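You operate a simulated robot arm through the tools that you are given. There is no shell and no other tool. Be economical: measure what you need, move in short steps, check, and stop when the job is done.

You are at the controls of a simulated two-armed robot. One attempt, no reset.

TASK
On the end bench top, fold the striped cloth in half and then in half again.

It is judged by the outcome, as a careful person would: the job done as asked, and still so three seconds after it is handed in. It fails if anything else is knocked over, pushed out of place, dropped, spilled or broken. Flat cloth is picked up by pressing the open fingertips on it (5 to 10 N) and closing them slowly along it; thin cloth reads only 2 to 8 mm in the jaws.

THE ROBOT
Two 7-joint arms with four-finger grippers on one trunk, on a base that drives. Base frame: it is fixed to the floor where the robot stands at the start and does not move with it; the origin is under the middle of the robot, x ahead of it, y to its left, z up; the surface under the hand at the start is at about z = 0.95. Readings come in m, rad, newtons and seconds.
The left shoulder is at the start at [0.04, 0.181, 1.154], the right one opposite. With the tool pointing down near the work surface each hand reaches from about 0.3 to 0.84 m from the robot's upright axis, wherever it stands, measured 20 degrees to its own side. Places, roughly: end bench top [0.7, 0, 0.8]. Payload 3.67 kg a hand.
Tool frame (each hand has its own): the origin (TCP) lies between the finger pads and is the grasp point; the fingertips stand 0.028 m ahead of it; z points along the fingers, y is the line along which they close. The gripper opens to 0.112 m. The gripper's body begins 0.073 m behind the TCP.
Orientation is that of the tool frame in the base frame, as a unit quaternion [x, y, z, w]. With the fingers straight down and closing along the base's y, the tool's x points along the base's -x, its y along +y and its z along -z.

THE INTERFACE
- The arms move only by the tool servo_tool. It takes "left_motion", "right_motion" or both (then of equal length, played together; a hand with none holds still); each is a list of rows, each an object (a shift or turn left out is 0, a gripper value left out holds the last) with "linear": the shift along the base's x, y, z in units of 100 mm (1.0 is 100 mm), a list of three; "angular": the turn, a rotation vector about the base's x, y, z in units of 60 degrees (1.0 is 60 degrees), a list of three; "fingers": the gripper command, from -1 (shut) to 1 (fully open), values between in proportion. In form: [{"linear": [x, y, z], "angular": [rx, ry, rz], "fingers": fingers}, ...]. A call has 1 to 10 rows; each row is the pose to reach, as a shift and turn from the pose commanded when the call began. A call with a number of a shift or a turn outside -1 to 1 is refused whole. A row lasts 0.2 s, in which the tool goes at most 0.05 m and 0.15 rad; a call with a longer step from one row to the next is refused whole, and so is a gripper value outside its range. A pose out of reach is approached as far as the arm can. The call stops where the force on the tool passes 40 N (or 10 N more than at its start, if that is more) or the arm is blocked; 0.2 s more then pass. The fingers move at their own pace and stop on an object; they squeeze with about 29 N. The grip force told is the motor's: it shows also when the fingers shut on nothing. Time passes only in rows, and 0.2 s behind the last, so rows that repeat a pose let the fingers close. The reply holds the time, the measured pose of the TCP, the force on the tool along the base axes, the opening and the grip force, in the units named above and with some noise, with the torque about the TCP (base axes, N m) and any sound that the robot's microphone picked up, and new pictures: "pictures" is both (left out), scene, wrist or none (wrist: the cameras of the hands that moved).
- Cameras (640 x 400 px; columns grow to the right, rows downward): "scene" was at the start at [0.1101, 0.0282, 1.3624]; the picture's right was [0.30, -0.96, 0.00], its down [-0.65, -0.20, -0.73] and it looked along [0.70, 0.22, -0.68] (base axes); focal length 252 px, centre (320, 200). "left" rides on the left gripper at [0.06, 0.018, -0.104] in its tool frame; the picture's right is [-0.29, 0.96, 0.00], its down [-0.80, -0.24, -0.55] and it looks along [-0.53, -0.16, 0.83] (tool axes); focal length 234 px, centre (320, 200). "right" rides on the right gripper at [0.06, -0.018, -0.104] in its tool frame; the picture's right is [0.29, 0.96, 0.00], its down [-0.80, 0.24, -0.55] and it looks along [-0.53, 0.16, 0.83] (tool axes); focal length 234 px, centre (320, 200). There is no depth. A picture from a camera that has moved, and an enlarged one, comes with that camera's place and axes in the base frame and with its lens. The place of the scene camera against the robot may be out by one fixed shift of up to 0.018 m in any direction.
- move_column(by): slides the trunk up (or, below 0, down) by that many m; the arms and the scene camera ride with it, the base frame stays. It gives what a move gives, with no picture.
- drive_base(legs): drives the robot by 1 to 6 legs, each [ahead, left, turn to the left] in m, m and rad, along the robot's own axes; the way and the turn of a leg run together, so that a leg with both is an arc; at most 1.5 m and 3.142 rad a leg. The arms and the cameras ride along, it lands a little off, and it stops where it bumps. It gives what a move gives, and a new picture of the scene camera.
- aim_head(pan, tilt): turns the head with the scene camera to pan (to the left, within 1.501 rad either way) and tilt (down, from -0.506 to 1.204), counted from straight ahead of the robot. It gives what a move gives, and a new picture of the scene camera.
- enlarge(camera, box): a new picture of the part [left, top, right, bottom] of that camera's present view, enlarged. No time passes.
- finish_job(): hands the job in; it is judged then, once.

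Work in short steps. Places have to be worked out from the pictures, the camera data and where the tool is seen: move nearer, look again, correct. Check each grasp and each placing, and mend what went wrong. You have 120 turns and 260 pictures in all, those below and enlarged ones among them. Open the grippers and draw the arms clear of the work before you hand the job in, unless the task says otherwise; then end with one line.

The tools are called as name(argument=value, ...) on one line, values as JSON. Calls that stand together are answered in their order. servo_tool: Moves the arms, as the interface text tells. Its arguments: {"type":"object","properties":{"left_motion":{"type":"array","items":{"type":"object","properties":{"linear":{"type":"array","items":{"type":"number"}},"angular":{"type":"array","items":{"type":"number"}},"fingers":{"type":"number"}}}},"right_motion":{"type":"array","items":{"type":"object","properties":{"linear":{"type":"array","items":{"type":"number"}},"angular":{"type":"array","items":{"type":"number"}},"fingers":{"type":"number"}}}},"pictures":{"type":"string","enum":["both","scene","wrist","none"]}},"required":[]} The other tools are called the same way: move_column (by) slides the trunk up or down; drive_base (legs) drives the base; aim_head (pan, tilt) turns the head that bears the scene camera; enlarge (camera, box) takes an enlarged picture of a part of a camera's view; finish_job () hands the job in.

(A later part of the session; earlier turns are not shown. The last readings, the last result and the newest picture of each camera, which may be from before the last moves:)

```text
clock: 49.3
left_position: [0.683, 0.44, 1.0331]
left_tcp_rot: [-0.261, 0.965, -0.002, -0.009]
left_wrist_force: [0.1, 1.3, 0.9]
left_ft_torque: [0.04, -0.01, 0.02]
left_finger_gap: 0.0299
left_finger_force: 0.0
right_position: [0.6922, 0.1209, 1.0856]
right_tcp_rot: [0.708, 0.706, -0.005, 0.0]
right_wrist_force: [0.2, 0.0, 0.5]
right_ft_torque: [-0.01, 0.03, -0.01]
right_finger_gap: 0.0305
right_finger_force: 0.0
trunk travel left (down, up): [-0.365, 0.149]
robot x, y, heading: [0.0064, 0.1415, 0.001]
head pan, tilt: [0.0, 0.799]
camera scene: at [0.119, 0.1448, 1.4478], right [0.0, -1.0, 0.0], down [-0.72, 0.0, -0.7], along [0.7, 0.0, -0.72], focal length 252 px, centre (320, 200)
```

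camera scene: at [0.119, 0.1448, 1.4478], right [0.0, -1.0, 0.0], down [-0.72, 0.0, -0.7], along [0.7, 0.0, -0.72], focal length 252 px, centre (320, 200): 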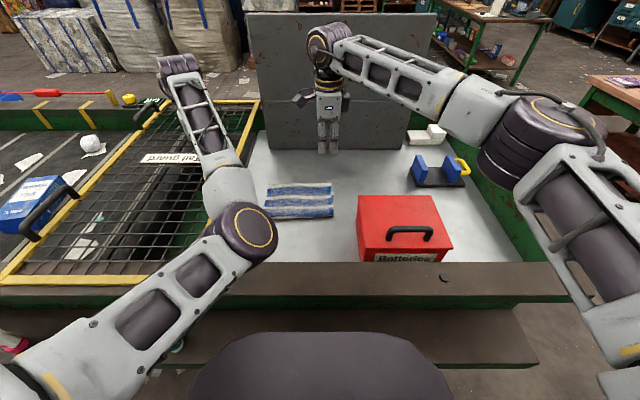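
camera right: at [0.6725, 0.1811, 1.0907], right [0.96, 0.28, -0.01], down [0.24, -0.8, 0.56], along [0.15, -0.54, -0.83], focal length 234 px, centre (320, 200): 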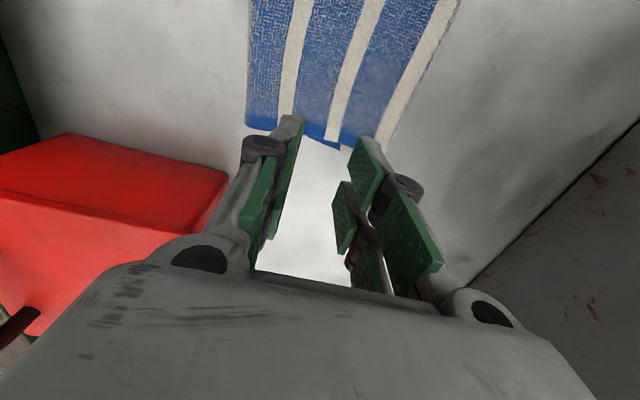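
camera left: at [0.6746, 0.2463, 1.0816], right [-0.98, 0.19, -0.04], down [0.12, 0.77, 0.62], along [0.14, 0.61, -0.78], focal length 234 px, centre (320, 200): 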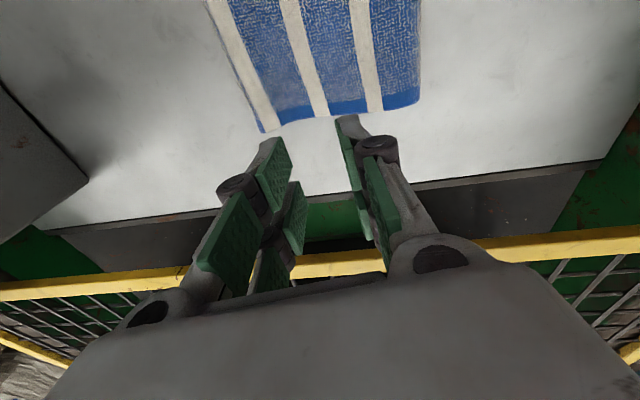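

The yaw came from the last joint only. I'll try moving the left hand back and outward with small steps to see whether the elbow opens.

servo_tool(left_motion=[{"linear": [-0.2, 0.2, 0]}, {"linear": [-0.4, 0.4, 0]}, {"linear": [-0.6, 0.6, 0]}, {"linear": [-0.8, 0.8, 0]}, {"linear": [-1, 1, 0]}], pictures="scene")

```text
clock: 50.5
left_position: [0.5943, 0.5562, 1.0264]
left_tcp_rot: [-0.264, 0.965, 0.0, -0.009]
left_wrist_force: [-0.6, -0.1, -0.1]
left_ft_torque: [0.01, -0.03, -0.05]
left_finger_gap: 0.0305
left_finger_force: 0.0
left hand out of reach, approached as far as the arm can: row 1, 2, 3, 4, 5
right_position: [0.6912, 0.1213, 1.085]
right_tcp_rot: [0.708, 0.706, -0.005, -0.001]
right_wrist_force: [-0.9, 0.4, 0.6]
right_ft_torque: [-0.02, 0.0, 0.0]
right_finger_gap: 0.0301
right_finger_force: 0.1
trunk travel left (down, up): [-0.365, 0.149]
robot x, y, heading: [0.0071, 0.1421, -0.003]
head pan, tilt: [0.0, 0.799]
camera scene: at [0.1185, 0.1453, 1.4478], right [0.0, -1.0, 0.0], down [-0.72, 0.0, -0.7], along [0.7, 0.0, -0.72], focal length 252 px, centre (320, 200)
```

scene: 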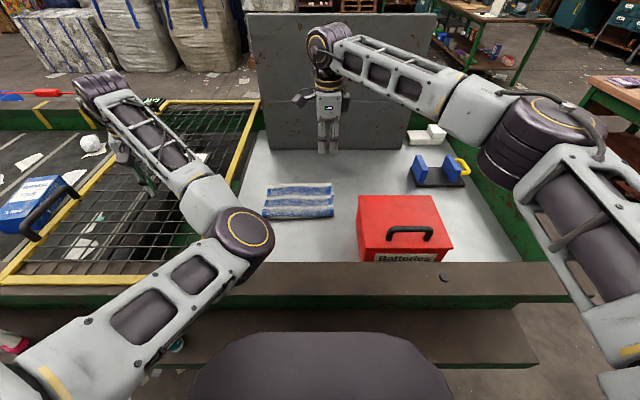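

I'll test which way the left arm is free: straight up, then outward and down.

servo_tool(left_motion=[{"linear": [0, 0, 0.3]}, {"linear": [0, 0, 0.6]}, {"linear": [0, 0, 0.9]}], pictures="none")

servo_tool(left_motion=[{"linear": [0, 0.3, 0]}, {"linear": [0, 0.6, 0]}, {"linear": [0, 0.9, 0]}], pictures="scene")

```text
clock: 51.3
left_position: [0.6057, 0.5657, 1.1158]
left_tcp_rot: [-0.26, 0.965, -0.002, -0.01]
left_wrist_force: [-0.5, -0.6, 0.8]
left_ft_torque: [-0.01, -0.04, -0.02]
left_finger_gap: 0.0305
left_finger_force: 0.0
left hand out of reach, approached as far as the arm can: row 1, 2, 3
right_position: [0.6925, 0.1194, 1.086]
right_tcp_rot: [0.709, 0.705, -0.005, -0.002]
right_wrist_force: [-0.9, 0.6, -0.2]
right_ft_torque: [0.0, -0.02, -0.01]
right_finger_gap: 0.0303
right_finger_force: 0.0
trunk travel left (down, up): [-0.365, 0.149]
robot x, y, heading: [0.0067, 0.1397, 0.002]
head pan, tilt: [0.0, 0.799]
```

```text
clock: 52.1
left_position: [0.6069, 0.6576, 1.1156]
left_tcp_rot: [-0.261, 0.965, -0.003, -0.009]
left_wrist_force: [-1.0, -0.2, -0.3]
left_ft_torque: [0.0, 0.03, -0.02]
left_finger_gap: 0.0299
left_finger_force: 0.1
right_position: [0.6923, 0.1212, 1.0861]
right_tcp_rot: [0.709, 0.705, -0.005, -0.001]
right_wrist_force: [-0.2, 0.6, -0.2]
right_ft_torque: [-0.05, -0.02, 0.04]
right_finger_gap: 0.0303
right_finger_force: 0.0
trunk travel left (down, up): [-0.365, 0.149]
robot x, y, heading: [0.0085, 0.1413, -0.001]
head pan, tilt: [0.0, 0.799]
camera scene: at [0.1191, 0.1462, 1.4478], right [0.0, -1.0, 0.0], down [-0.72, 0.0, -0.7], along [0.7, 0.0, -0.72], focal length 252 px, centre (320, 200)
```

scene: 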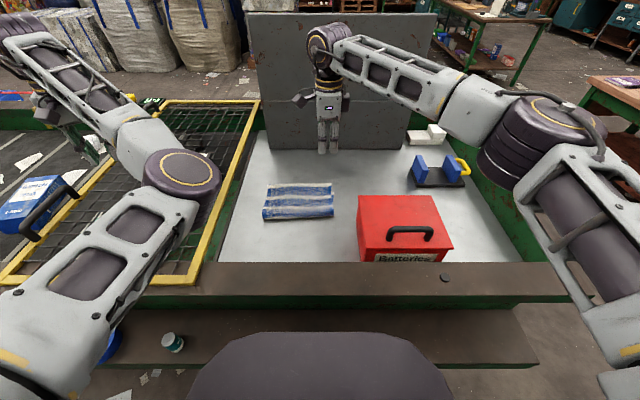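

The arm is free again and the elbow has come up. I'll keep going up and out, then come back with the elbow high.

servo_tool(left_motion=[{"linear": [-0.2, 0.2, 0.3]}, {"linear": [-0.4, 0.4, 0.6]}, {"linear": [-0.6, 0.6, 0.9]}, {"linear": [-0.8, 0.8, 1]}], pictures="none")

servo_tool(left_motion=[{"linear": [-0.2, -0.2, 0.1]}, {"linear": [-0.4, -0.4, 0.2]}, {"linear": [-0.6, -0.6, 0.2]}, {"linear": [-0.8, -0.8, 0.2]}, {"linear": [-0.8, -1, 0.2]}], pictures="scene")

```text
clock: 53.1
left_position: [0.5262, 0.7365, 1.2153]
left_tcp_rot: [-0.261, 0.965, -0.003, -0.009]
left_wrist_force: [-0.5, 1.1, 0.2]
left_ft_torque: [-0.02, -0.02, 0.02]
left_finger_gap: 0.0302
left_finger_force: 0.1
right_position: [0.6914, 0.1215, 1.0855]
right_tcp_rot: [0.709, 0.705, -0.005, -0.001]
right_wrist_force: [0.1, 0.0, -0.2]
right_ft_torque: [0.02, -0.01, -0.02]
right_finger_gap: 0.0302
right_finger_force: 0.0
trunk travel left (down, up): [-0.365, 0.149]
robot x, y, heading: [0.0078, 0.1417, -0.005]
head pan, tilt: [0.0, 0.799]
```

```text
clock: 54.3
left_position: [0.4461, 0.6369, 1.2347]
left_tcp_rot: [-0.262, 0.965, -0.002, -0.008]
left_wrist_force: [0.0, 0.1, 0.6]
left_ft_torque: [0.0, 0.02, 0.01]
left_finger_gap: 0.0302
left_finger_force: 0.1
right_position: [0.6919, 0.1201, 1.0867]
right_tcp_rot: [0.709, 0.705, -0.005, -0.001]
right_wrist_force: [0.4, -0.1, 0.6]
right_ft_torque: [0.01, 0.0, 0.02]
right_finger_gap: 0.0304
right_finger_force: 0.0
trunk travel left (down, up): [-0.365, 0.149]
robot x, y, heading: [0.007, 0.1405, 0.003]
head pan, tilt: [0.0, 0.799]
camera scene: at [0.1192, 0.1442, 1.4478], right [0.0, -1.0, 0.0], down [-0.72, 0.0, -0.7], along [0.7, 0.0, -0.72], focal length 252 px, centre (320, 200)
```

scene: 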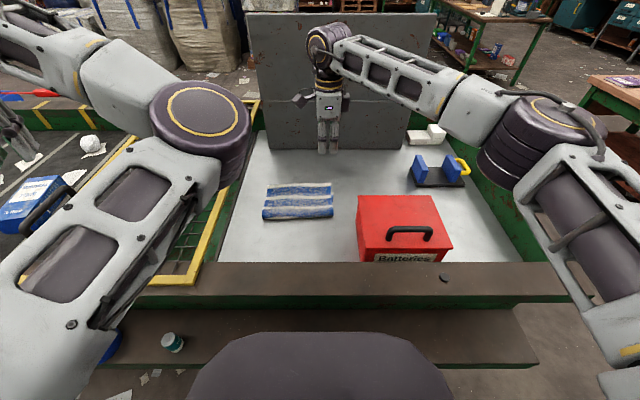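

The elbow is now up high, which also clears the bench. I'll bring the hand in over the cloth side and re-apply the yaw.

servo_tool(left_motion=[{"linear": [0.2, -0.2, 0], "angular": [0, 0, 0.14]}, {"linear": [0.4, -0.4, 0], "angular": [0, 0, 0.28]}, {"linear": [0.6, -0.6, 0], "angular": [0, 0, 0.42]}, {"linear": [0.8, -0.8, 0], "angular": [0, 0, 0.56]}, {"linear": [1, -1, 0], "angular": [0, 0, 0.7]}, {"linear": [1, -1, 0], "angular": [0, 0, 0.84]}, {"linear": [1, -1, 0], "angular": [0, 0, 0.99]}], pictures="none")

servo_tool(left_motion=[{"linear": [0.1, -0.3, -0.2]}, {"linear": [0.2, -0.6, -0.4]}, {"linear": [0.3, -0.9, -0.6]}, {"linear": [0.4, -1, -0.8]}], pictures="none")

servo_tool(left_motion=[{"linear": [0, -0.3, -0.2]}, {"linear": [0.05, -0.6, -0.3]}, {"linear": [0.1, -0.9, -0.3]}, {"linear": [0.1, -1, -0.3]}], pictures="scene")

```text
refused: row 7 steps farther than a row can; nothing moved
```

```text
clock: 55.3
left_position: [0.5129, 0.6236, 1.1608]
left_tcp_rot: [-0.262, 0.965, -0.002, -0.01]
left_wrist_force: [-0.1, -0.6, -0.1]
left_ft_torque: [-0.05, 0.01, 0.02]
left_finger_gap: 0.0299
left_finger_force: 0.1
left hand out of reach, approached as far as the arm can: row 1, 2, 3, 4
right_position: [0.6939, 0.1206, 1.0845]
right_tcp_rot: [0.708, 0.706, -0.005, -0.001]
right_wrist_force: [-0.2, 0.2, -0.5]
right_ft_torque: [-0.02, 0.03, -0.01]
right_finger_gap: 0.0301
right_finger_force: 0.0
trunk travel left (down, up): [-0.365, 0.149]
robot x, y, heading: [0.0072, 0.1458, -0.002]
head pan, tilt: [0.0, 0.799]
```

```text
clock: 56.3
left_position: [0.5558, 0.6008, 1.1287]
left_tcp_rot: [-0.262, 0.965, -0.002, -0.01]
left_wrist_force: [-0.8, 1.3, -0.3]
left_ft_torque: [0.02, -0.03, 0.01]
left_finger_gap: 0.03
left_finger_force: 0.0
left hand out of reach, approached as far as the arm can: row 1, 2, 3, 4
right_position: [0.6908, 0.1206, 1.0842]
right_tcp_rot: [0.709, 0.706, -0.005, -0.001]
right_wrist_force: [0.0, 0.2, 0.3]
right_ft_torque: [0.0, -0.01, 0.0]
right_finger_gap: 0.0304
right_finger_force: 0.1
trunk travel left (down, up): [-0.365, 0.149]
robot x, y, heading: [0.0057, 0.1402, -0.006]
head pan, tilt: [0.0, 0.799]
camera scene: at [0.1189, 0.1451, 1.4478], right [0.0, -1.0, 0.0], down [-0.72, 0.0, -0.7], along [0.7, 0.0, -0.72], focal length 252 px, centre (320, 200)
```

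scene: 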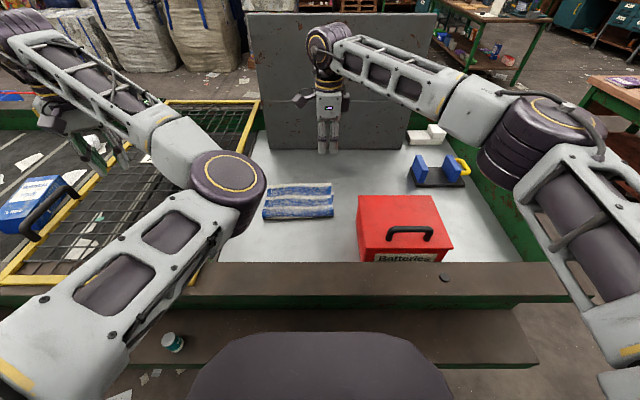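

The left arm is confined to the more extended region. It worked there before, so I'll return the left hand to that pose by the reverse path and position it with base and trunk.

servo_tool(left_motion=[{"linear": [0.15, -0.1, -0.2], "angular": [0, 0, 0.14]}, {"linear": [0.3, -0.3, -0.4], "angular": [0, 0, 0.28]}, {"linear": [0.5, -0.5, -0.6], "angular": [0, 0, 0.42]}, {"linear": [0.7, -0.7, -0.7], "angular": [0, 0, 0.56]}, {"linear": [0.9, -0.9, -0.7], "angular": [0, 0, 0.7]}, {"linear": [1, -1, -0.7], "angular": [0, 0, 0.84]}, {"linear": [1, -1, -0.7], "angular": [0, 0, 0.98]}], pictures="none")

servo_tool(left_motion=[{"linear": [0.1, -0.3, 0]}, {"linear": [0.2, -0.6, 0]}, {"linear": [0.2, -0.9, 0]}], pictures="scene")

```text
clock: 57.9
left_position: [0.6582, 0.5005, 1.0571]
left_tcp_rot: [-0.702, 0.712, -0.006, -0.008]
left_wrist_force: [0.4, 0.1, 0.5]
left_ft_torque: [0.03, -0.02, 0.0]
left_finger_gap: 0.0303
left_finger_force: 0.0
left hand out of reach, approached as far as the arm can: row 2, 3
right_position: [0.6921, 0.1204, 1.085]
right_tcp_rot: [0.708, 0.706, -0.006, 0.0]
right_wrist_force: [0.1, -0.5, -0.2]
right_ft_torque: [0.01, 0.0, 0.0]
right_finger_gap: 0.0299
right_finger_force: 0.1
trunk travel left (down, up): [-0.365, 0.149]
robot x, y, heading: [0.0116, 0.1413, 0.003]
head pan, tilt: [0.0, 0.799]
```

```text
clock: 58.7
left_position: [0.6983, 0.4177, 1.0492]
left_tcp_rot: [-0.701, 0.713, -0.005, -0.006]
left_wrist_force: [-0.1, 0.2, 0.5]
left_ft_torque: [0.01, 0.04, 0.02]
left_finger_gap: 0.0302
left_finger_force: 0.1
left hand out of reach, approached as far as the arm can: row 1, 2, 3
right_position: [0.6918, 0.1199, 1.0853]
right_tcp_rot: [0.708, 0.706, -0.005, -0.002]
right_wrist_force: [0.8, 0.1, 0.6]
right_ft_torque: [-0.01, 0.03, 0.02]
right_finger_gap: 0.03
right_finger_force: 0.0
trunk travel left (down, up): [-0.365, 0.149]
robot x, y, heading: [0.0079, 0.1417, 0.003]
head pan, tilt: [0.0, 0.799]
camera scene: at [0.1191, 0.1442, 1.4478], right [0.0, -1.0, 0.0], down [-0.72, 0.0, -0.7], along [0.7, 0.0, -0.72], focal length 252 px, centre (320, 200)
```

scene: 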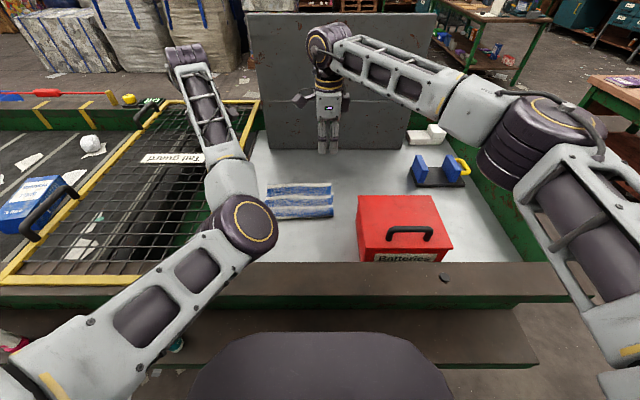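

The left hand is usable here at robot-relative (0.69, 0.28). I'll move the right hand in beside it, then shift the base back and right so both hands sit above the near folded edge (x≈0.61).

servo_tool(right_motion=[{"linear": [0, 0.3, 0]}, {"linear": [0, 0.6, 0]}, {"linear": [0, 0.9, 0]}, {"linear": [0, 1, 0]}], pictures="none")

drive_base(legs=[[-0.08, -0.13, 0]])

enlarge(camera="right", box=[0, 0, 640, 400])

enlarge(camera="left", box=[0, 0, 640, 400])

```text
clock: 59.7
left_position: [0.6971, 0.4186, 1.0492]
left_tcp_rot: [-0.701, 0.713, -0.006, -0.005]
left_wrist_force: [-0.1, -0.1, -0.1]
left_ft_torque: [0.01, -0.01, -0.02]
left_finger_gap: 0.0302
left_finger_force: 0.0
right_position: [0.6904, 0.221, 1.0861]
right_tcp_rot: [0.709, 0.706, -0.006, -0.001]
right_wrist_force: [0.1, -0.4, -0.6]
right_ft_torque: [0.0, 0.01, 0.0]
right_finger_gap: 0.0302
right_finger_force: 0.0
trunk travel left (down, up): [-0.365, 0.149]
robot x, y, heading: [0.0065, 0.1426, -0.007]
head pan, tilt: [0.0, 0.799]
```

```text
clock: 61.1
left_position: [0.6181, 0.293, 1.0482]
left_tcp_rot: [-0.702, 0.712, -0.006, -0.007]
left_wrist_force: [0.1, 0.1, -1.1]
left_ft_torque: [-0.02, -0.02, -0.02]
left_finger_gap: 0.0303
left_finger_force: 0.0
right_position: [0.6119, 0.0926, 1.0853]
right_tcp_rot: [0.709, 0.706, -0.006, -0.001]
right_wrist_force: [0.3, 0.2, 0.2]
right_ft_torque: [0.02, 0.0, 0.0]
right_finger_gap: 0.0305
right_finger_force: 0.0
trunk travel left (down, up): [-0.365, 0.149]
robot x, y, heading: [-0.0737, 0.0116, 0.001]
head pan, tilt: [0.0, 0.799]
camera scene: at [0.0397, 0.0173, 1.4477], right [0.0, -1.0, 0.0], down [-0.72, 0.0, -0.7], along [0.7, 0.0, -0.72], focal length 252 px, centre (320, 200)
```

scene: 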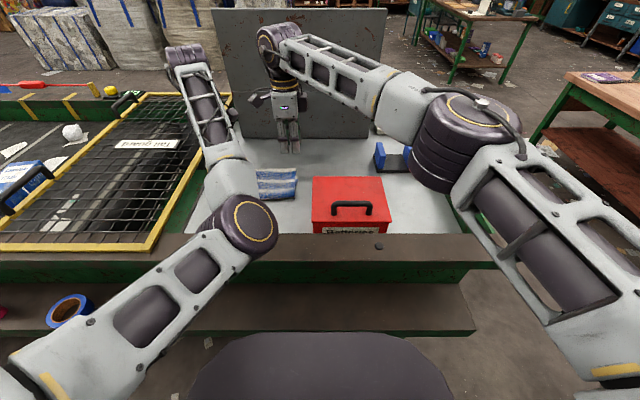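

```text
1.00 times, centred on (320, 200) of right (not enlarged: the box is as wide or as high as the picture)
camera zoom: at [0.5944, 0.1545, 1.1899], right [0.96, 0.29, -0.01], down [0.24, -0.79, 0.56], along [0.15, -0.54, -0.83], focal length 234 px, centre (320, 200)
```

zoom: 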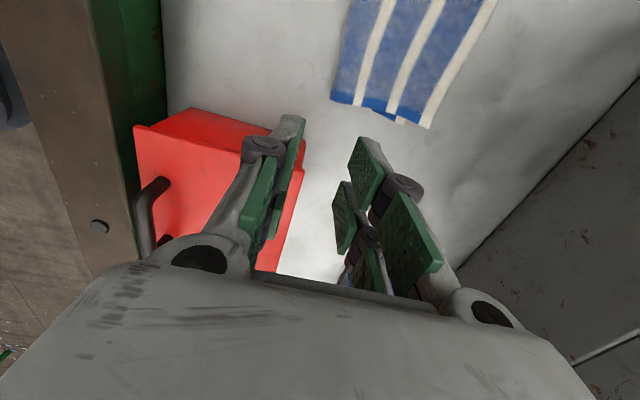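

```text
1.00 times, centred on (320, 200) of left (not enlarged: the box is as wide or as high as the picture)
camera zoom: at [0.5995, 0.2338, 1.1525], right [-0.95, 0.3, 0.0], down [0.25, 0.8, 0.54], along [0.17, 0.51, -0.84], focal length 234 px, centre (320, 200)
```

zoom: 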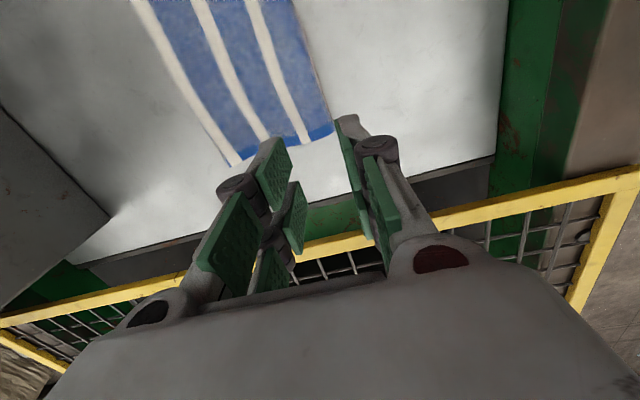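

The near folded edge runs from (0.623, 0.100) to (0.611, 0.314), and both hands are nearly above it. I'll lower the left hand with the arm only, in small steps, watching the drift and elbow clearance.

servo_tool(left_motion=[{"linear": [0, 0, -0.2]}, {"linear": [0, 0, -0.4]}, {"linear": [0, 0, -0.6]}], right_motion=[{"linear": [0.05, 0.1, -0.3]}, {"linear": [0.1, 0.2, -0.6]}, {"linear": [0.16, 0.29, -0.9]}], pictures="scene")

```text
clock: 61.9
left_position: [0.6176, 0.2935, 0.9878]
left_tcp_rot: [-0.703, 0.712, -0.007, -0.007]
left_wrist_force: [-0.5, 0.3, 0.3]
left_ft_torque: [-0.01, -0.02, -0.03]
left_finger_gap: 0.0301
left_finger_force: 0.0
right_position: [0.6248, 0.1206, 0.9958]
right_tcp_rot: [0.708, 0.707, -0.005, 0.0]
right_wrist_force: [-0.1, 0.8, -0.6]
right_ft_torque: [-0.09, 0.01, -0.02]
right_finger_gap: 0.0302
right_finger_force: 0.1
right hand out of reach, approached as far as the arm can: row 3
trunk travel left (down, up): [-0.365, 0.149]
robot x, y, heading: [-0.0756, 0.0131, -0.003]
head pan, tilt: [0.0, 0.799]
camera scene: at [0.0383, 0.0172, 1.4478], right [0.0, -1.0, 0.0], down [-0.72, 0.0, -0.7], along [0.7, 0.0, -0.72], focal length 252 px, centre (320, 200)
```

scene: 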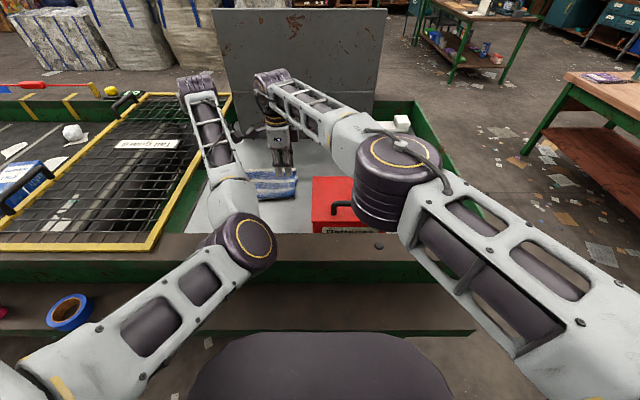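

The left descended cleanly; the right is now near its limit and too far across. I'll raise the trunk (which opened reach earlier), shift the base left 50 mm, and move both hands back right by that amount.

servo_tool(right_motion=[{"linear": [0, -0.2, 0.3]}, {"linear": [0, -0.4, 0.5]}], pictures="none")

move_column(by=0.14)

drive_base(legs=[[0, 0.06, 0]])

servo_tool(left_motion=[{"linear": [0, -0.1, -0.3]}, {"linear": [0, -0.2, -0.6]}, {"linear": [0, -0.4, -0.9]}, {"linear": [0, -0.55, -1]}], right_motion=[{"linear": [0, 0, -0.3]}, {"linear": [0, 0, -0.6]}, {"linear": [0, 0, -0.9]}, {"linear": [0, 0, -1]}], pictures="scene")

```text
clock: 62.5
left_position: [0.6179, 0.2915, 0.9874]
left_tcp_rot: [-0.702, 0.712, -0.007, -0.007]
left_wrist_force: [0.3, -0.4, -0.1]
left_ft_torque: [-0.02, 0.0, 0.01]
left_finger_gap: 0.0301
left_finger_force: 0.1
right_position: [0.6223, 0.0798, 1.0455]
right_tcp_rot: [0.709, 0.706, -0.004, -0.002]
right_wrist_force: [-0.4, 0.5, 0.5]
right_ft_torque: [0.0, 0.01, -0.01]
right_finger_gap: 0.0301
right_finger_force: 0.0
trunk travel left (down, up): [-0.365, 0.149]
robot x, y, heading: [-0.0752, 0.0154, 0.001]
head pan, tilt: [0.0, 0.799]
```

```text
clock: 64.1
left_position: [0.6176, 0.2915, 1.1293]
left_tcp_rot: [-0.702, 0.712, -0.006, -0.007]
left_wrist_force: [0.3, 0.0, 0.1]
left_ft_torque: [-0.01, 0.01, -0.01]
left_finger_gap: 0.0299
left_finger_force: 0.2
right_position: [0.6238, 0.0803, 1.1866]
right_tcp_rot: [0.708, 0.706, -0.006, 0.0]
right_wrist_force: [0.1, -0.4, 0.9]
right_ft_torque: [0.01, 0.0, -0.01]
right_finger_gap: 0.0303
right_finger_force: 0.0
trunk travel left (down, up): [-0.505, 0.009]
robot x, y, heading: [-0.0752, 0.0107, -0.004]
head pan, tilt: [0.0, 0.799]
```

```text
clock: 65.1
left_position: [0.6197, 0.3434, 1.1296]
left_tcp_rot: [-0.701, 0.713, -0.004, -0.004]
left_wrist_force: [-0.4, -1.5, 0.7]
left_ft_torque: [0.07, -0.02, 0.03]
left_finger_gap: 0.0304
left_finger_force: 0.0
right_position: [0.6259, 0.1312, 1.1858]
right_tcp_rot: [0.709, 0.705, -0.003, -0.002]
right_wrist_force: [-0.1, -0.3, -0.5]
right_ft_torque: [0.1, 0.02, -0.02]
right_finger_gap: 0.03
right_finger_force: 0.1
trunk travel left (down, up): [-0.505, 0.009]
robot x, y, heading: [-0.0738, 0.0739, -0.003]
head pan, tilt: [0.0, 0.799]
camera scene: at [0.0386, 0.0669, 1.5883], right [0.0, -1.0, -0.01], down [-0.72, 0.01, -0.7], along [0.7, 0.0, -0.72], focal length 252 px, centre (320, 200)
```

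scene: 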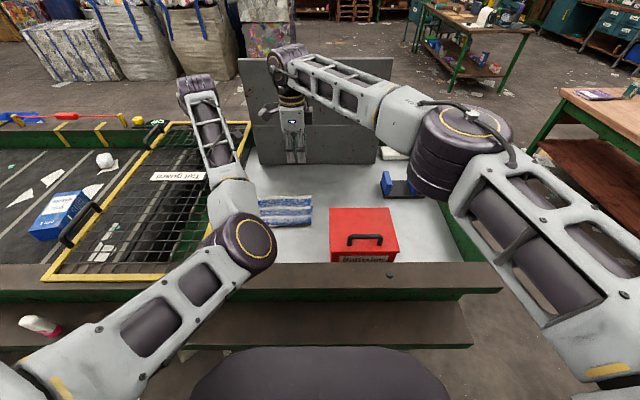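

```text
clock: 66.3
left_position: [0.6252, 0.322, 1.0409]
left_tcp_rot: [0.714, -0.7, 0.008, -0.007]
left_wrist_force: [0.6, -0.1, -0.2]
left_ft_torque: [0.03, -0.02, -0.02]
left_finger_gap: 0.0301
left_finger_force: 0.1
right_position: [0.6247, 0.1364, 1.0857]
right_tcp_rot: [0.71, 0.704, -0.005, -0.002]
right_wrist_force: [0.5, 0.5, -0.9]
right_ft_torque: [0.01, 0.0, -0.02]
right_finger_gap: 0.0303
right_finger_force: 0.0
trunk travel left (down, up): [-0.505, 0.009]
robot x, y, heading: [-0.0712, 0.0744, 0.005]
head pan, tilt: [0.0, 0.799]
stopped in row 4 (left hand): the arm was blocked; the commanded pose is now the measured one
camera scene: at [0.0386, 0.0742, 1.5884], right [0.0, -1.0, 0.0], down [-0.72, 0.0, -0.7], along [0.7, 0.0, -0.72], focal length 252 px, centre (320, 200)
```

scene: 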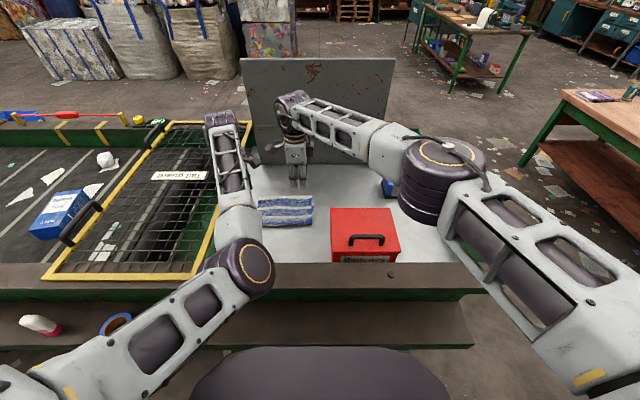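

The left stopped at its inward limit but the spacing is now right. I'll shift the base 28 mm right and descend straight down only.

drive_base(legs=[[0, -0.028, 0]])

servo_tool(left_motion=[{"linear": [0, 0, -0.2]}, {"linear": [0, 0, -0.4]}, {"linear": [0, 0, -0.6]}, {"linear": [0, 0, -0.8]}], right_motion=[{"linear": [0, 0, -0.3]}, {"linear": [0, 0, -0.6]}, {"linear": [0, 0, -0.9]}, {"linear": [0, 0, -1]}], pictures="both")

```text
clock: 67.1
left_position: [0.625, 0.302, 1.0379]
left_tcp_rot: [0.714, -0.7, 0.009, -0.004]
left_wrist_force: [-0.3, 0.8, -1.2]
left_ft_torque: [-0.1, 0.02, 0.0]
left_finger_gap: 0.0302
left_finger_force: 0.0
right_position: [0.6237, 0.1165, 1.0852]
right_tcp_rot: [0.708, 0.707, -0.007, 0.001]
right_wrist_force: [-0.9, 1.2, -0.4]
right_ft_torque: [-0.09, -0.02, -0.01]
right_finger_gap: 0.0302
right_finger_force: 0.0
trunk travel left (down, up): [-0.505, 0.009]
robot x, y, heading: [-0.0734, 0.0459, -0.001]
head pan, tilt: [0.0, 0.799]
camera scene: at [0.039, 0.0581, 1.5883], right [0.0, -1.0, 0.01], down [-0.72, -0.01, -0.7], along [0.7, 0.0, -0.72], focal length 252 px, centre (320, 200)
```

scene: 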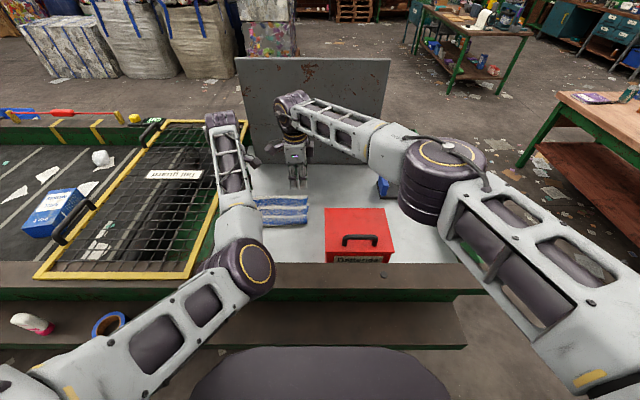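

```text
clock: 68.1
left_position: [0.6261, 0.2956, 0.9602]
left_tcp_rot: [0.713, -0.701, 0.007, -0.005]
left_wrist_force: [-0.8, 0.1, -0.9]
left_ft_torque: [-0.01, -0.01, -0.01]
left_finger_gap: 0.0302
left_finger_force: 0.1
right_position: [0.6226, 0.1108, 0.985]
right_tcp_rot: [0.708, 0.706, -0.005, -0.001]
right_wrist_force: [-0.5, 1.0, 0.0]
right_ft_torque: [0.01, 0.01, -0.02]
right_finger_gap: 0.03
right_finger_force: 0.1
trunk travel left (down, up): [-0.505, 0.009]
robot x, y, heading: [-0.074, 0.0473, 0.0]
head pan, tilt: [0.0, 0.799]
camera scene: at [0.0391, 0.0487, 1.5883], right [0.0, -1.0, 0.0], down [-0.72, 0.0, -0.7], along [0.7, 0.0, -0.72], focal length 252 px, centre (320, 200)
camera right: at [0.6051, 0.1719, 1.09], right [0.96, 0.28, -0.01], down [0.24, -0.8, 0.56], along [0.15, -0.54, -0.83], focal length 234 px, centre (320, 200)
camera left: at [0.6068, 0.2358, 1.0633], right [-0.96, 0.27, -0.02], down [0.21, 0.8, 0.56], along [0.16, 0.53, -0.83], focal length 234 px, centre (320, 200)
```

scene: 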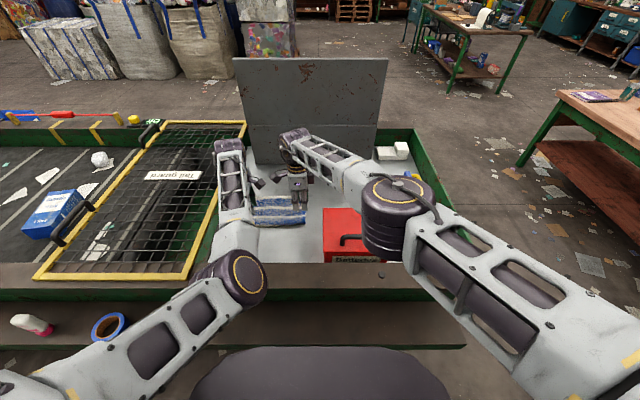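
right: 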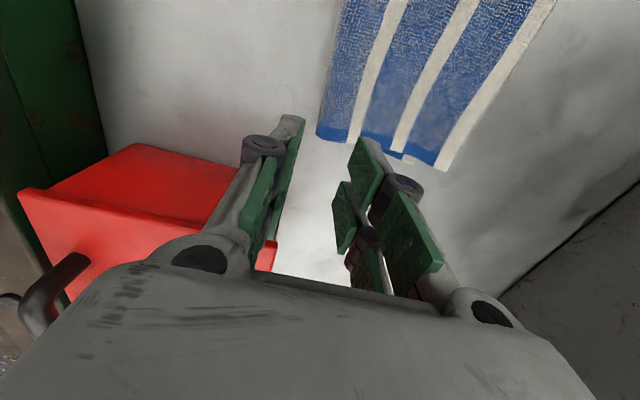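
left: 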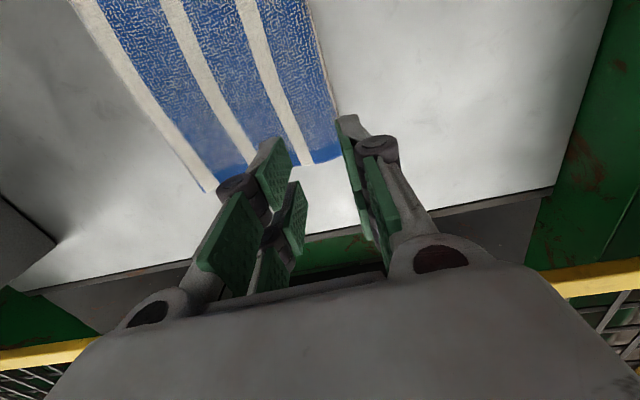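

Both hands are aligned with the folded edge (x≈0.617–0.622). I'll descend to just above it.

servo_tool(left_motion=[{"linear": [0, 0, -0.2]}, {"linear": [0, 0, -0.4]}, {"linear": [0, 0, -0.58]}], right_motion=[{"linear": [0.06, 0.07, -0.3]}, {"linear": [0.06, 0.07, -0.6]}, {"linear": [0.06, 0.07, -0.83]}], pictures="wrist")

```text
clock: 68.9
left_position: [0.625, 0.2973, 0.9017]
left_tcp_rot: [0.714, -0.7, 0.006, -0.006]
left_wrist_force: [-1.1, -0.1, 0.5]
left_ft_torque: [0.0, 0.02, 0.0]
left_finger_gap: 0.0299
left_finger_force: 0.0
right_position: [0.6052, 0.1078, 0.929]
right_tcp_rot: [0.708, 0.706, -0.006, 0.0]
right_wrist_force: [-0.9, 0.1, -0.4]
right_ft_torque: [0.0, 0.03, -0.03]
right_finger_gap: 0.0301
right_finger_force: 0.1
right hand out of reach, approached as far as the arm can: row 1, 2, 3
trunk travel left (down, up): [-0.505, 0.009]
robot x, y, heading: [-0.0727, 0.0487, -0.0]
head pan, tilt: [0.0, 0.799]
camera right: at [0.5882, 0.1692, 1.033], right [0.96, 0.29, -0.01], down [0.24, -0.79, 0.56], along [0.15, -0.54, -0.83], focal length 234 px, centre (320, 200)
camera left: at [0.6059, 0.2363, 1.0057], right [-0.96, 0.27, -0.02], down [0.21, 0.8, 0.56], along [0.16, 0.53, -0.83], focal length 234 px, centre (320, 200)
```

right: 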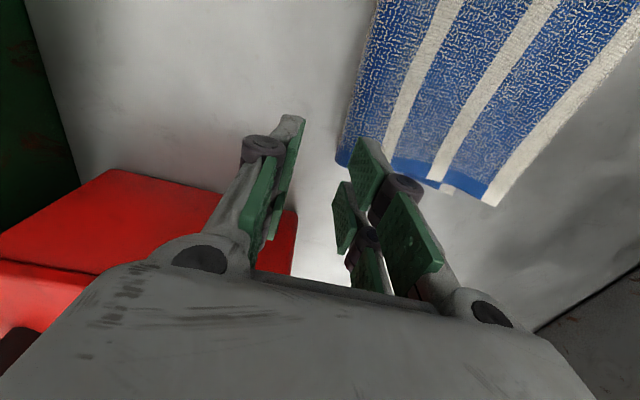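
left: 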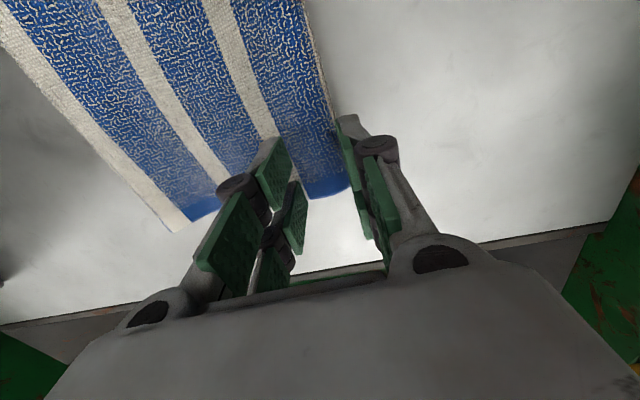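

The right hand is now at its extension limit while the left wants a longer reach. Turning the base about 0.3 rad left puts the right hand closer and keeps the left extended, so I'll lift the hands, turn and reposition.

servo_tool(left_motion=[{"linear": [0, 0, 0.4]}, {"linear": [0, 0, 0.8]}, {"linear": [0, 0, 1]}], right_motion=[{"linear": [0, 0, 0.4]}, {"linear": [0, 0, 0.8]}, {"linear": [0, 0, 1]}], pictures="none")

drive_base(legs=[[0, 0, 0.3], [0.03, -0.213, 0]])

```text
clock: 69.7
left_position: [0.6242, 0.2969, 1.0027]
left_tcp_rot: [0.714, -0.701, 0.006, -0.005]
left_wrist_force: [-0.3, -0.3, 0.1]
left_ft_torque: [0.03, 0.03, -0.03]
left_finger_gap: 0.0301
left_finger_force: 0.1
right_position: [0.6061, 0.1075, 1.0283]
right_tcp_rot: [0.708, 0.706, -0.004, -0.002]
right_wrist_force: [-1.4, 0.2, -0.6]
right_ft_torque: [0.0, 0.01, -0.01]
right_finger_gap: 0.0302
right_finger_force: 0.0
trunk travel left (down, up): [-0.505, 0.009]
robot x, y, heading: [-0.076, 0.0447, -0.001]
head pan, tilt: [0.0, 0.799]
```

```text
clock: 72.5
left_position: [0.609, 0.2994, 1.0028]
left_tcp_rot: [0.811, -0.584, 0.007, -0.006]
left_wrist_force: [-0.1, 0.0, 0.3]
left_ft_torque: [0.0, -0.02, 0.01]
left_finger_gap: 0.0302
left_finger_force: 0.1
right_position: [0.647, 0.1137, 1.0275]
right_tcp_rot: [0.594, 0.804, -0.006, 0.0]
right_wrist_force: [-0.1, 0.9, 0.1]
right_ft_torque: [-0.03, -0.02, -0.03]
right_finger_gap: 0.0304
right_finger_force: 0.0
trunk travel left (down, up): [-0.505, 0.009]
robot x, y, heading: [0.0173, -0.1488, 0.3]
head pan, tilt: [0.0, 0.799]
camera scene: at [0.125, -0.1131, 1.5883], right [0.3, -0.95, 0.0], down [-0.68, -0.21, -0.7], along [0.67, 0.21, -0.72], focal length 252 px, centre (320, 200)
```

scene: 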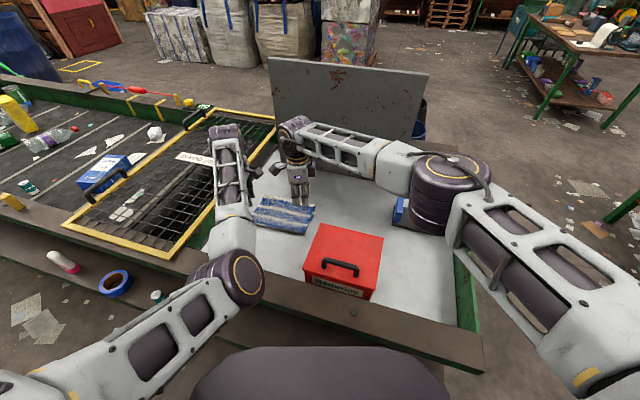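

The base is well placed. I'll lower the trunk 40 mm, then square the hands' yaw and align their x positions to the folded edge.

move_column(by=-0.04)

servo_tool(left_motion=[{"linear": [0.08, 0, 0], "angular": [0, 0, -0.14]}, {"linear": [0.15, -0.02, 0], "angular": [0, 0, -0.28]}, {"linear": [0.15, -0.02, -0.1], "angular": [0, 0, -0.308]}], right_motion=[{"linear": [-0.09, 0.02, -0.1], "angular": [0, 0, -0.14]}, {"linear": [-0.18, 0.04, -0.2], "angular": [0, 0, -0.28]}, {"linear": [-0.18, 0.04, -0.35], "angular": [0, 0, -0.285]}], pictures="wrist")

```text
clock: 73.3
left_position: [0.6101, 0.2989, 0.9626]
left_tcp_rot: [0.811, -0.585, 0.005, -0.007]
left_wrist_force: [-0.2, 0.7, 0.7]
left_ft_torque: [-0.02, 0.0, 0.0]
left_finger_gap: 0.0302
left_finger_force: 0.0
right_position: [0.6485, 0.1114, 0.9888]
right_tcp_rot: [0.593, 0.805, -0.006, 0.0]
right_wrist_force: [0.1, -0.4, 1.2]
right_ft_torque: [0.02, 0.0, -0.01]
right_finger_gap: 0.0303
right_finger_force: 0.0
trunk travel left (down, up): [-0.465, 0.049]
robot x, y, heading: [0.0174, -0.1458, 0.3]
head pan, tilt: [0.0, 0.799]
```

```text
clock: 74.1
left_position: [0.625, 0.2976, 0.9519]
left_tcp_rot: [-0.706, 0.708, -0.007, 0.006]
left_wrist_force: [-0.3, 0.2, -0.1]
left_ft_torque: [-0.01, 0.01, 0.0]
left_finger_gap: 0.03
left_finger_force: 0.0
right_position: [0.6305, 0.1177, 0.953]
right_tcp_rot: [0.708, 0.706, -0.005, -0.001]
right_wrist_force: [-0.2, 0.1, 0.6]
right_ft_torque: [-0.02, -0.02, 0.0]
right_finger_gap: 0.0304
right_finger_force: 0.1
trunk travel left (down, up): [-0.465, 0.049]
robot x, y, heading: [0.0187, -0.1495, 0.303]
head pan, tilt: [0.0, 0.799]
camera right: at [0.6131, 0.1778, 1.0575], right [0.96, 0.29, -0.01], down [0.24, -0.79, 0.56], along [0.15, -0.54, -0.83], focal length 234 px, centre (320, 200)
camera left: at [0.6053, 0.2375, 1.0561], right [-0.96, 0.29, -0.02], down [0.23, 0.8, 0.56], along [0.18, 0.53, -0.83], focal length 234 px, centre (320, 200)
```

right: 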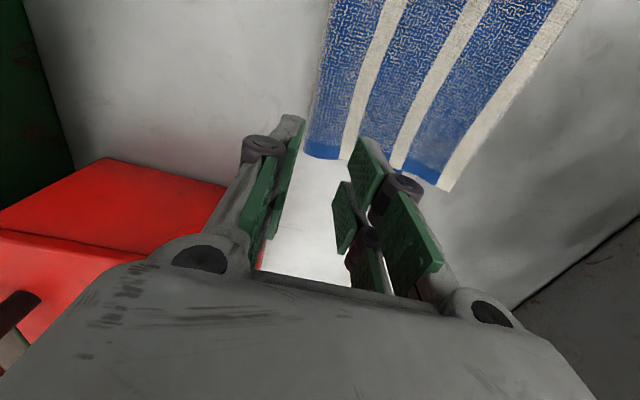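
left: 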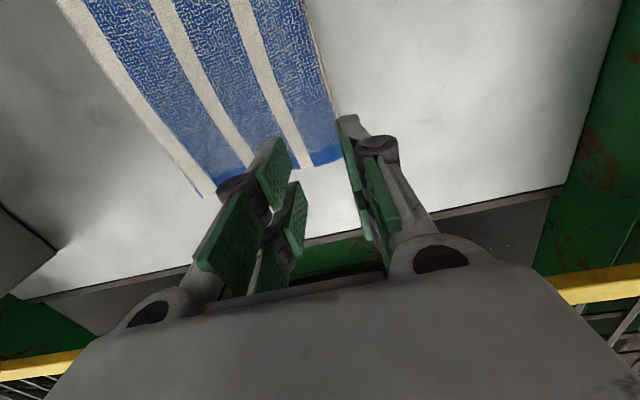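

Both hands are square, in reach and aligned with the folded edge. I'll descend to near contact, then press.

servo_tool(left_motion=[{"linear": [-0.02, 0, -0.3]}, {"linear": [-0.03, 0, -0.52]}, {"linear": [-0.03, 0, -0.58]}, {"linear": [-0.03, 0, -0.62]}], right_motion=[{"linear": [0, 0, -0.3]}, {"linear": [0, 0, -0.52]}, {"linear": [0, 0, -0.58]}, {"linear": [0, 0, -0.62]}], pictures="none")

```text
clock: 75.1
left_position: [0.6225, 0.2982, 0.8897]
left_tcp_rot: [-0.707, 0.708, -0.007, 0.005]
left_wrist_force: [0.3, 0.6, 0.0]
left_ft_torque: [-0.03, -0.02, -0.01]
left_finger_gap: 0.0304
left_finger_force: 0.1
right_position: [0.6311, 0.1166, 0.8921]
right_tcp_rot: [0.707, 0.707, -0.006, -0.001]
right_wrist_force: [0.4, -0.5, -0.2]
right_ft_torque: [-0.03, -0.01, 0.0]
right_finger_gap: 0.0303
right_finger_force: 0.1
trunk travel left (down, up): [-0.465, 0.049]
robot x, y, heading: [0.0188, -0.149, 0.303]
head pan, tilt: [0.0, 0.799]
```

servo_tool(left_motion=[{"linear": [0, 0, -0.04]}, {"linear": [0, 0, -0.06]}], right_motion=[{"linear": [0, 0, -0.05]}, {"linear": [0, 0, -0.08]}], pictures="none")

```text
clock: 75.7
left_position: [0.623, 0.2974, 0.8844]
left_tcp_rot: [-0.707, 0.707, -0.006, 0.006]
left_wrist_force: [-0.2, -0.2, 1.0]
left_ft_torque: [0.03, 0.01, -0.01]
left_finger_gap: 0.0302
left_finger_force: 0.1
right_position: [0.6306, 0.1161, 0.8854]
right_tcp_rot: [0.707, 0.707, -0.004, -0.002]
right_wrist_force: [-0.1, 0.6, 2.7]
right_ft_torque: [0.03, -0.06, 0.01]
right_finger_gap: 0.0301
right_finger_force: 0.1
trunk travel left (down, up): [-0.465, 0.049]
robot x, y, heading: [0.0169, -0.1463, 0.304]
head pan, tilt: [0.0, 0.799]
```

First contact. I'll press about 3 mm more for firm pressure through both layers.

servo_tool(left_motion=[{"linear": [0, 0, -0.02]}, {"linear": [0, 0, -0.035]}], right_motion=[{"linear": [0, 0, -0.015]}, {"linear": [0, 0, -0.03]}], pictures="wrist")

```text
clock: 76.3
left_position: [0.6214, 0.2975, 0.8823]
left_tcp_rot: [-0.706, 0.708, -0.008, 0.007]
left_wrist_force: [-0.2, 0.6, 4.6]
left_ft_torque: [0.02, -0.11, -0.01]
left_finger_gap: 0.031
left_finger_force: 0.3
right_position: [0.6294, 0.1165, 0.8825]
right_tcp_rot: [0.707, 0.707, -0.004, -0.001]
right_wrist_force: [1.8, 0.1, 11.2]
right_ft_torque: [0.07, -0.26, 0.0]
right_finger_gap: 0.0308
right_finger_force: 0.8
trunk travel left (down, up): [-0.465, 0.049]
robot x, y, heading: [0.021, -0.1465, 0.301]
head pan, tilt: [0.0, 0.799]
camera right: at [0.6116, 0.1772, 0.9871], right [0.96, 0.29, -0.01], down [0.24, -0.8, 0.56], along [0.15, -0.53, -0.83], focal length 234 px, centre (320, 200)
camera left: at [0.6014, 0.2367, 0.9865], right [-0.96, 0.29, -0.02], down [0.23, 0.8, 0.56], along [0.18, 0.53, -0.83], focal length 234 px, centre (320, 200)
```

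right: 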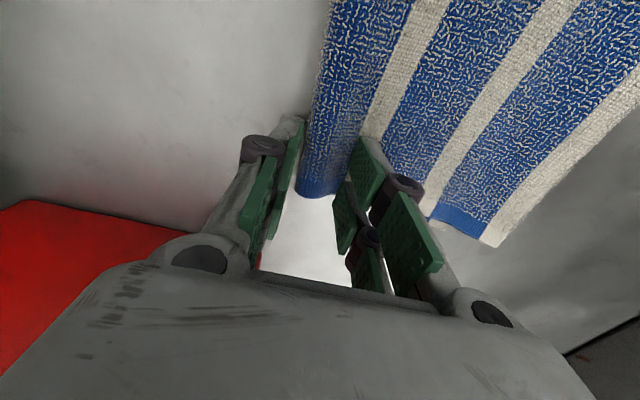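
left: 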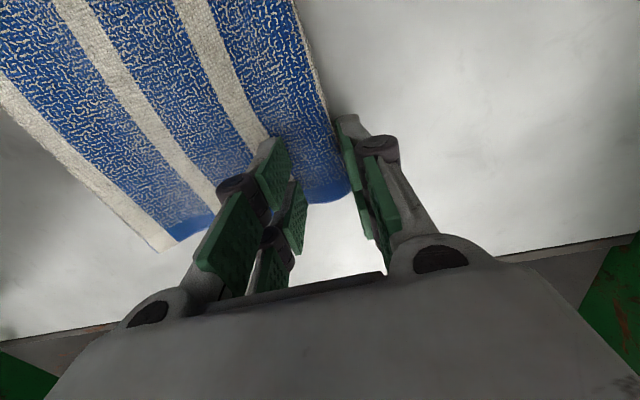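

The folded roll sits right between the fingertips of both hands. I'll close slowly.

servo_tool(left_motion=[{"fingers": -0.52}, {"fingers": -0.58}, {"fingers": -0.64}, {"fingers": -0.7}, {"fingers": -0.76}, {"fingers": -0.82}, {"fingers": -0.88}, {"fingers": -0.94}, {"fingers": -1}, {"fingers": -1}], right_motion=[{"fingers": -0.52}, {"fingers": -0.58}, {"fingers": -0.64}, {"fingers": -0.7}, {"fingers": -0.76}, {"fingers": -0.82}, {"fingers": -0.88}, {"fingers": -0.94}, {"fingers": -1}, {"fingers": -1}], pictures="wrist")

```text
clock: 78.5
left_position: [0.6222, 0.2973, 0.8826]
left_tcp_rot: [-0.707, 0.708, -0.007, 0.007]
left_wrist_force: [1.1, -0.3, 7.5]
left_ft_torque: [-0.1, -0.03, -0.02]
left_finger_gap: 0.0082
left_finger_force: 29.1
right_position: [0.6295, 0.1148, 0.8815]
right_tcp_rot: [0.707, 0.707, -0.004, -0.001]
right_wrist_force: [1.3, 0.1, 10.9]
right_ft_torque: [0.09, -0.13, -0.04]
right_finger_gap: 0.0072
right_finger_force: 28.7
trunk travel left (down, up): [-0.465, 0.049]
robot x, y, heading: [0.0175, -0.1477, 0.304]
head pan, tilt: [0.0, 0.799]
camera right: at [0.6115, 0.1766, 0.9862], right [0.96, 0.29, -0.01], down [0.24, -0.79, 0.56], along [0.15, -0.53, -0.83], focal length 234 px, centre (320, 200)
camera left: at [0.6015, 0.2363, 0.9861], right [-0.96, 0.29, -0.02], down [0.23, 0.8, 0.56], along [0.18, 0.53, -0.83], focal length 234 px, centre (320, 200)
```

right: 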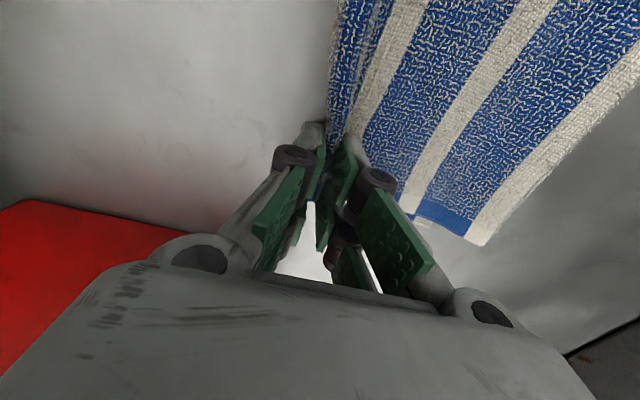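
left: 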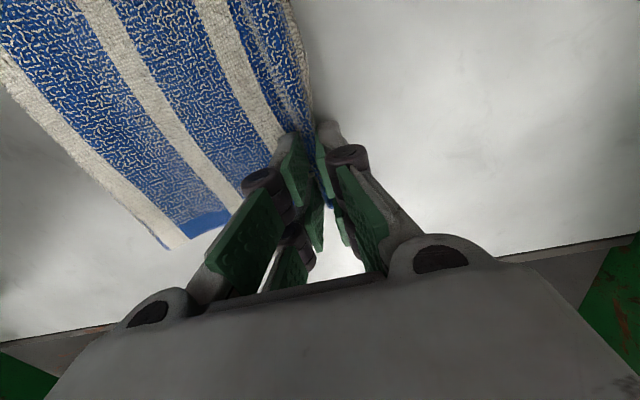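

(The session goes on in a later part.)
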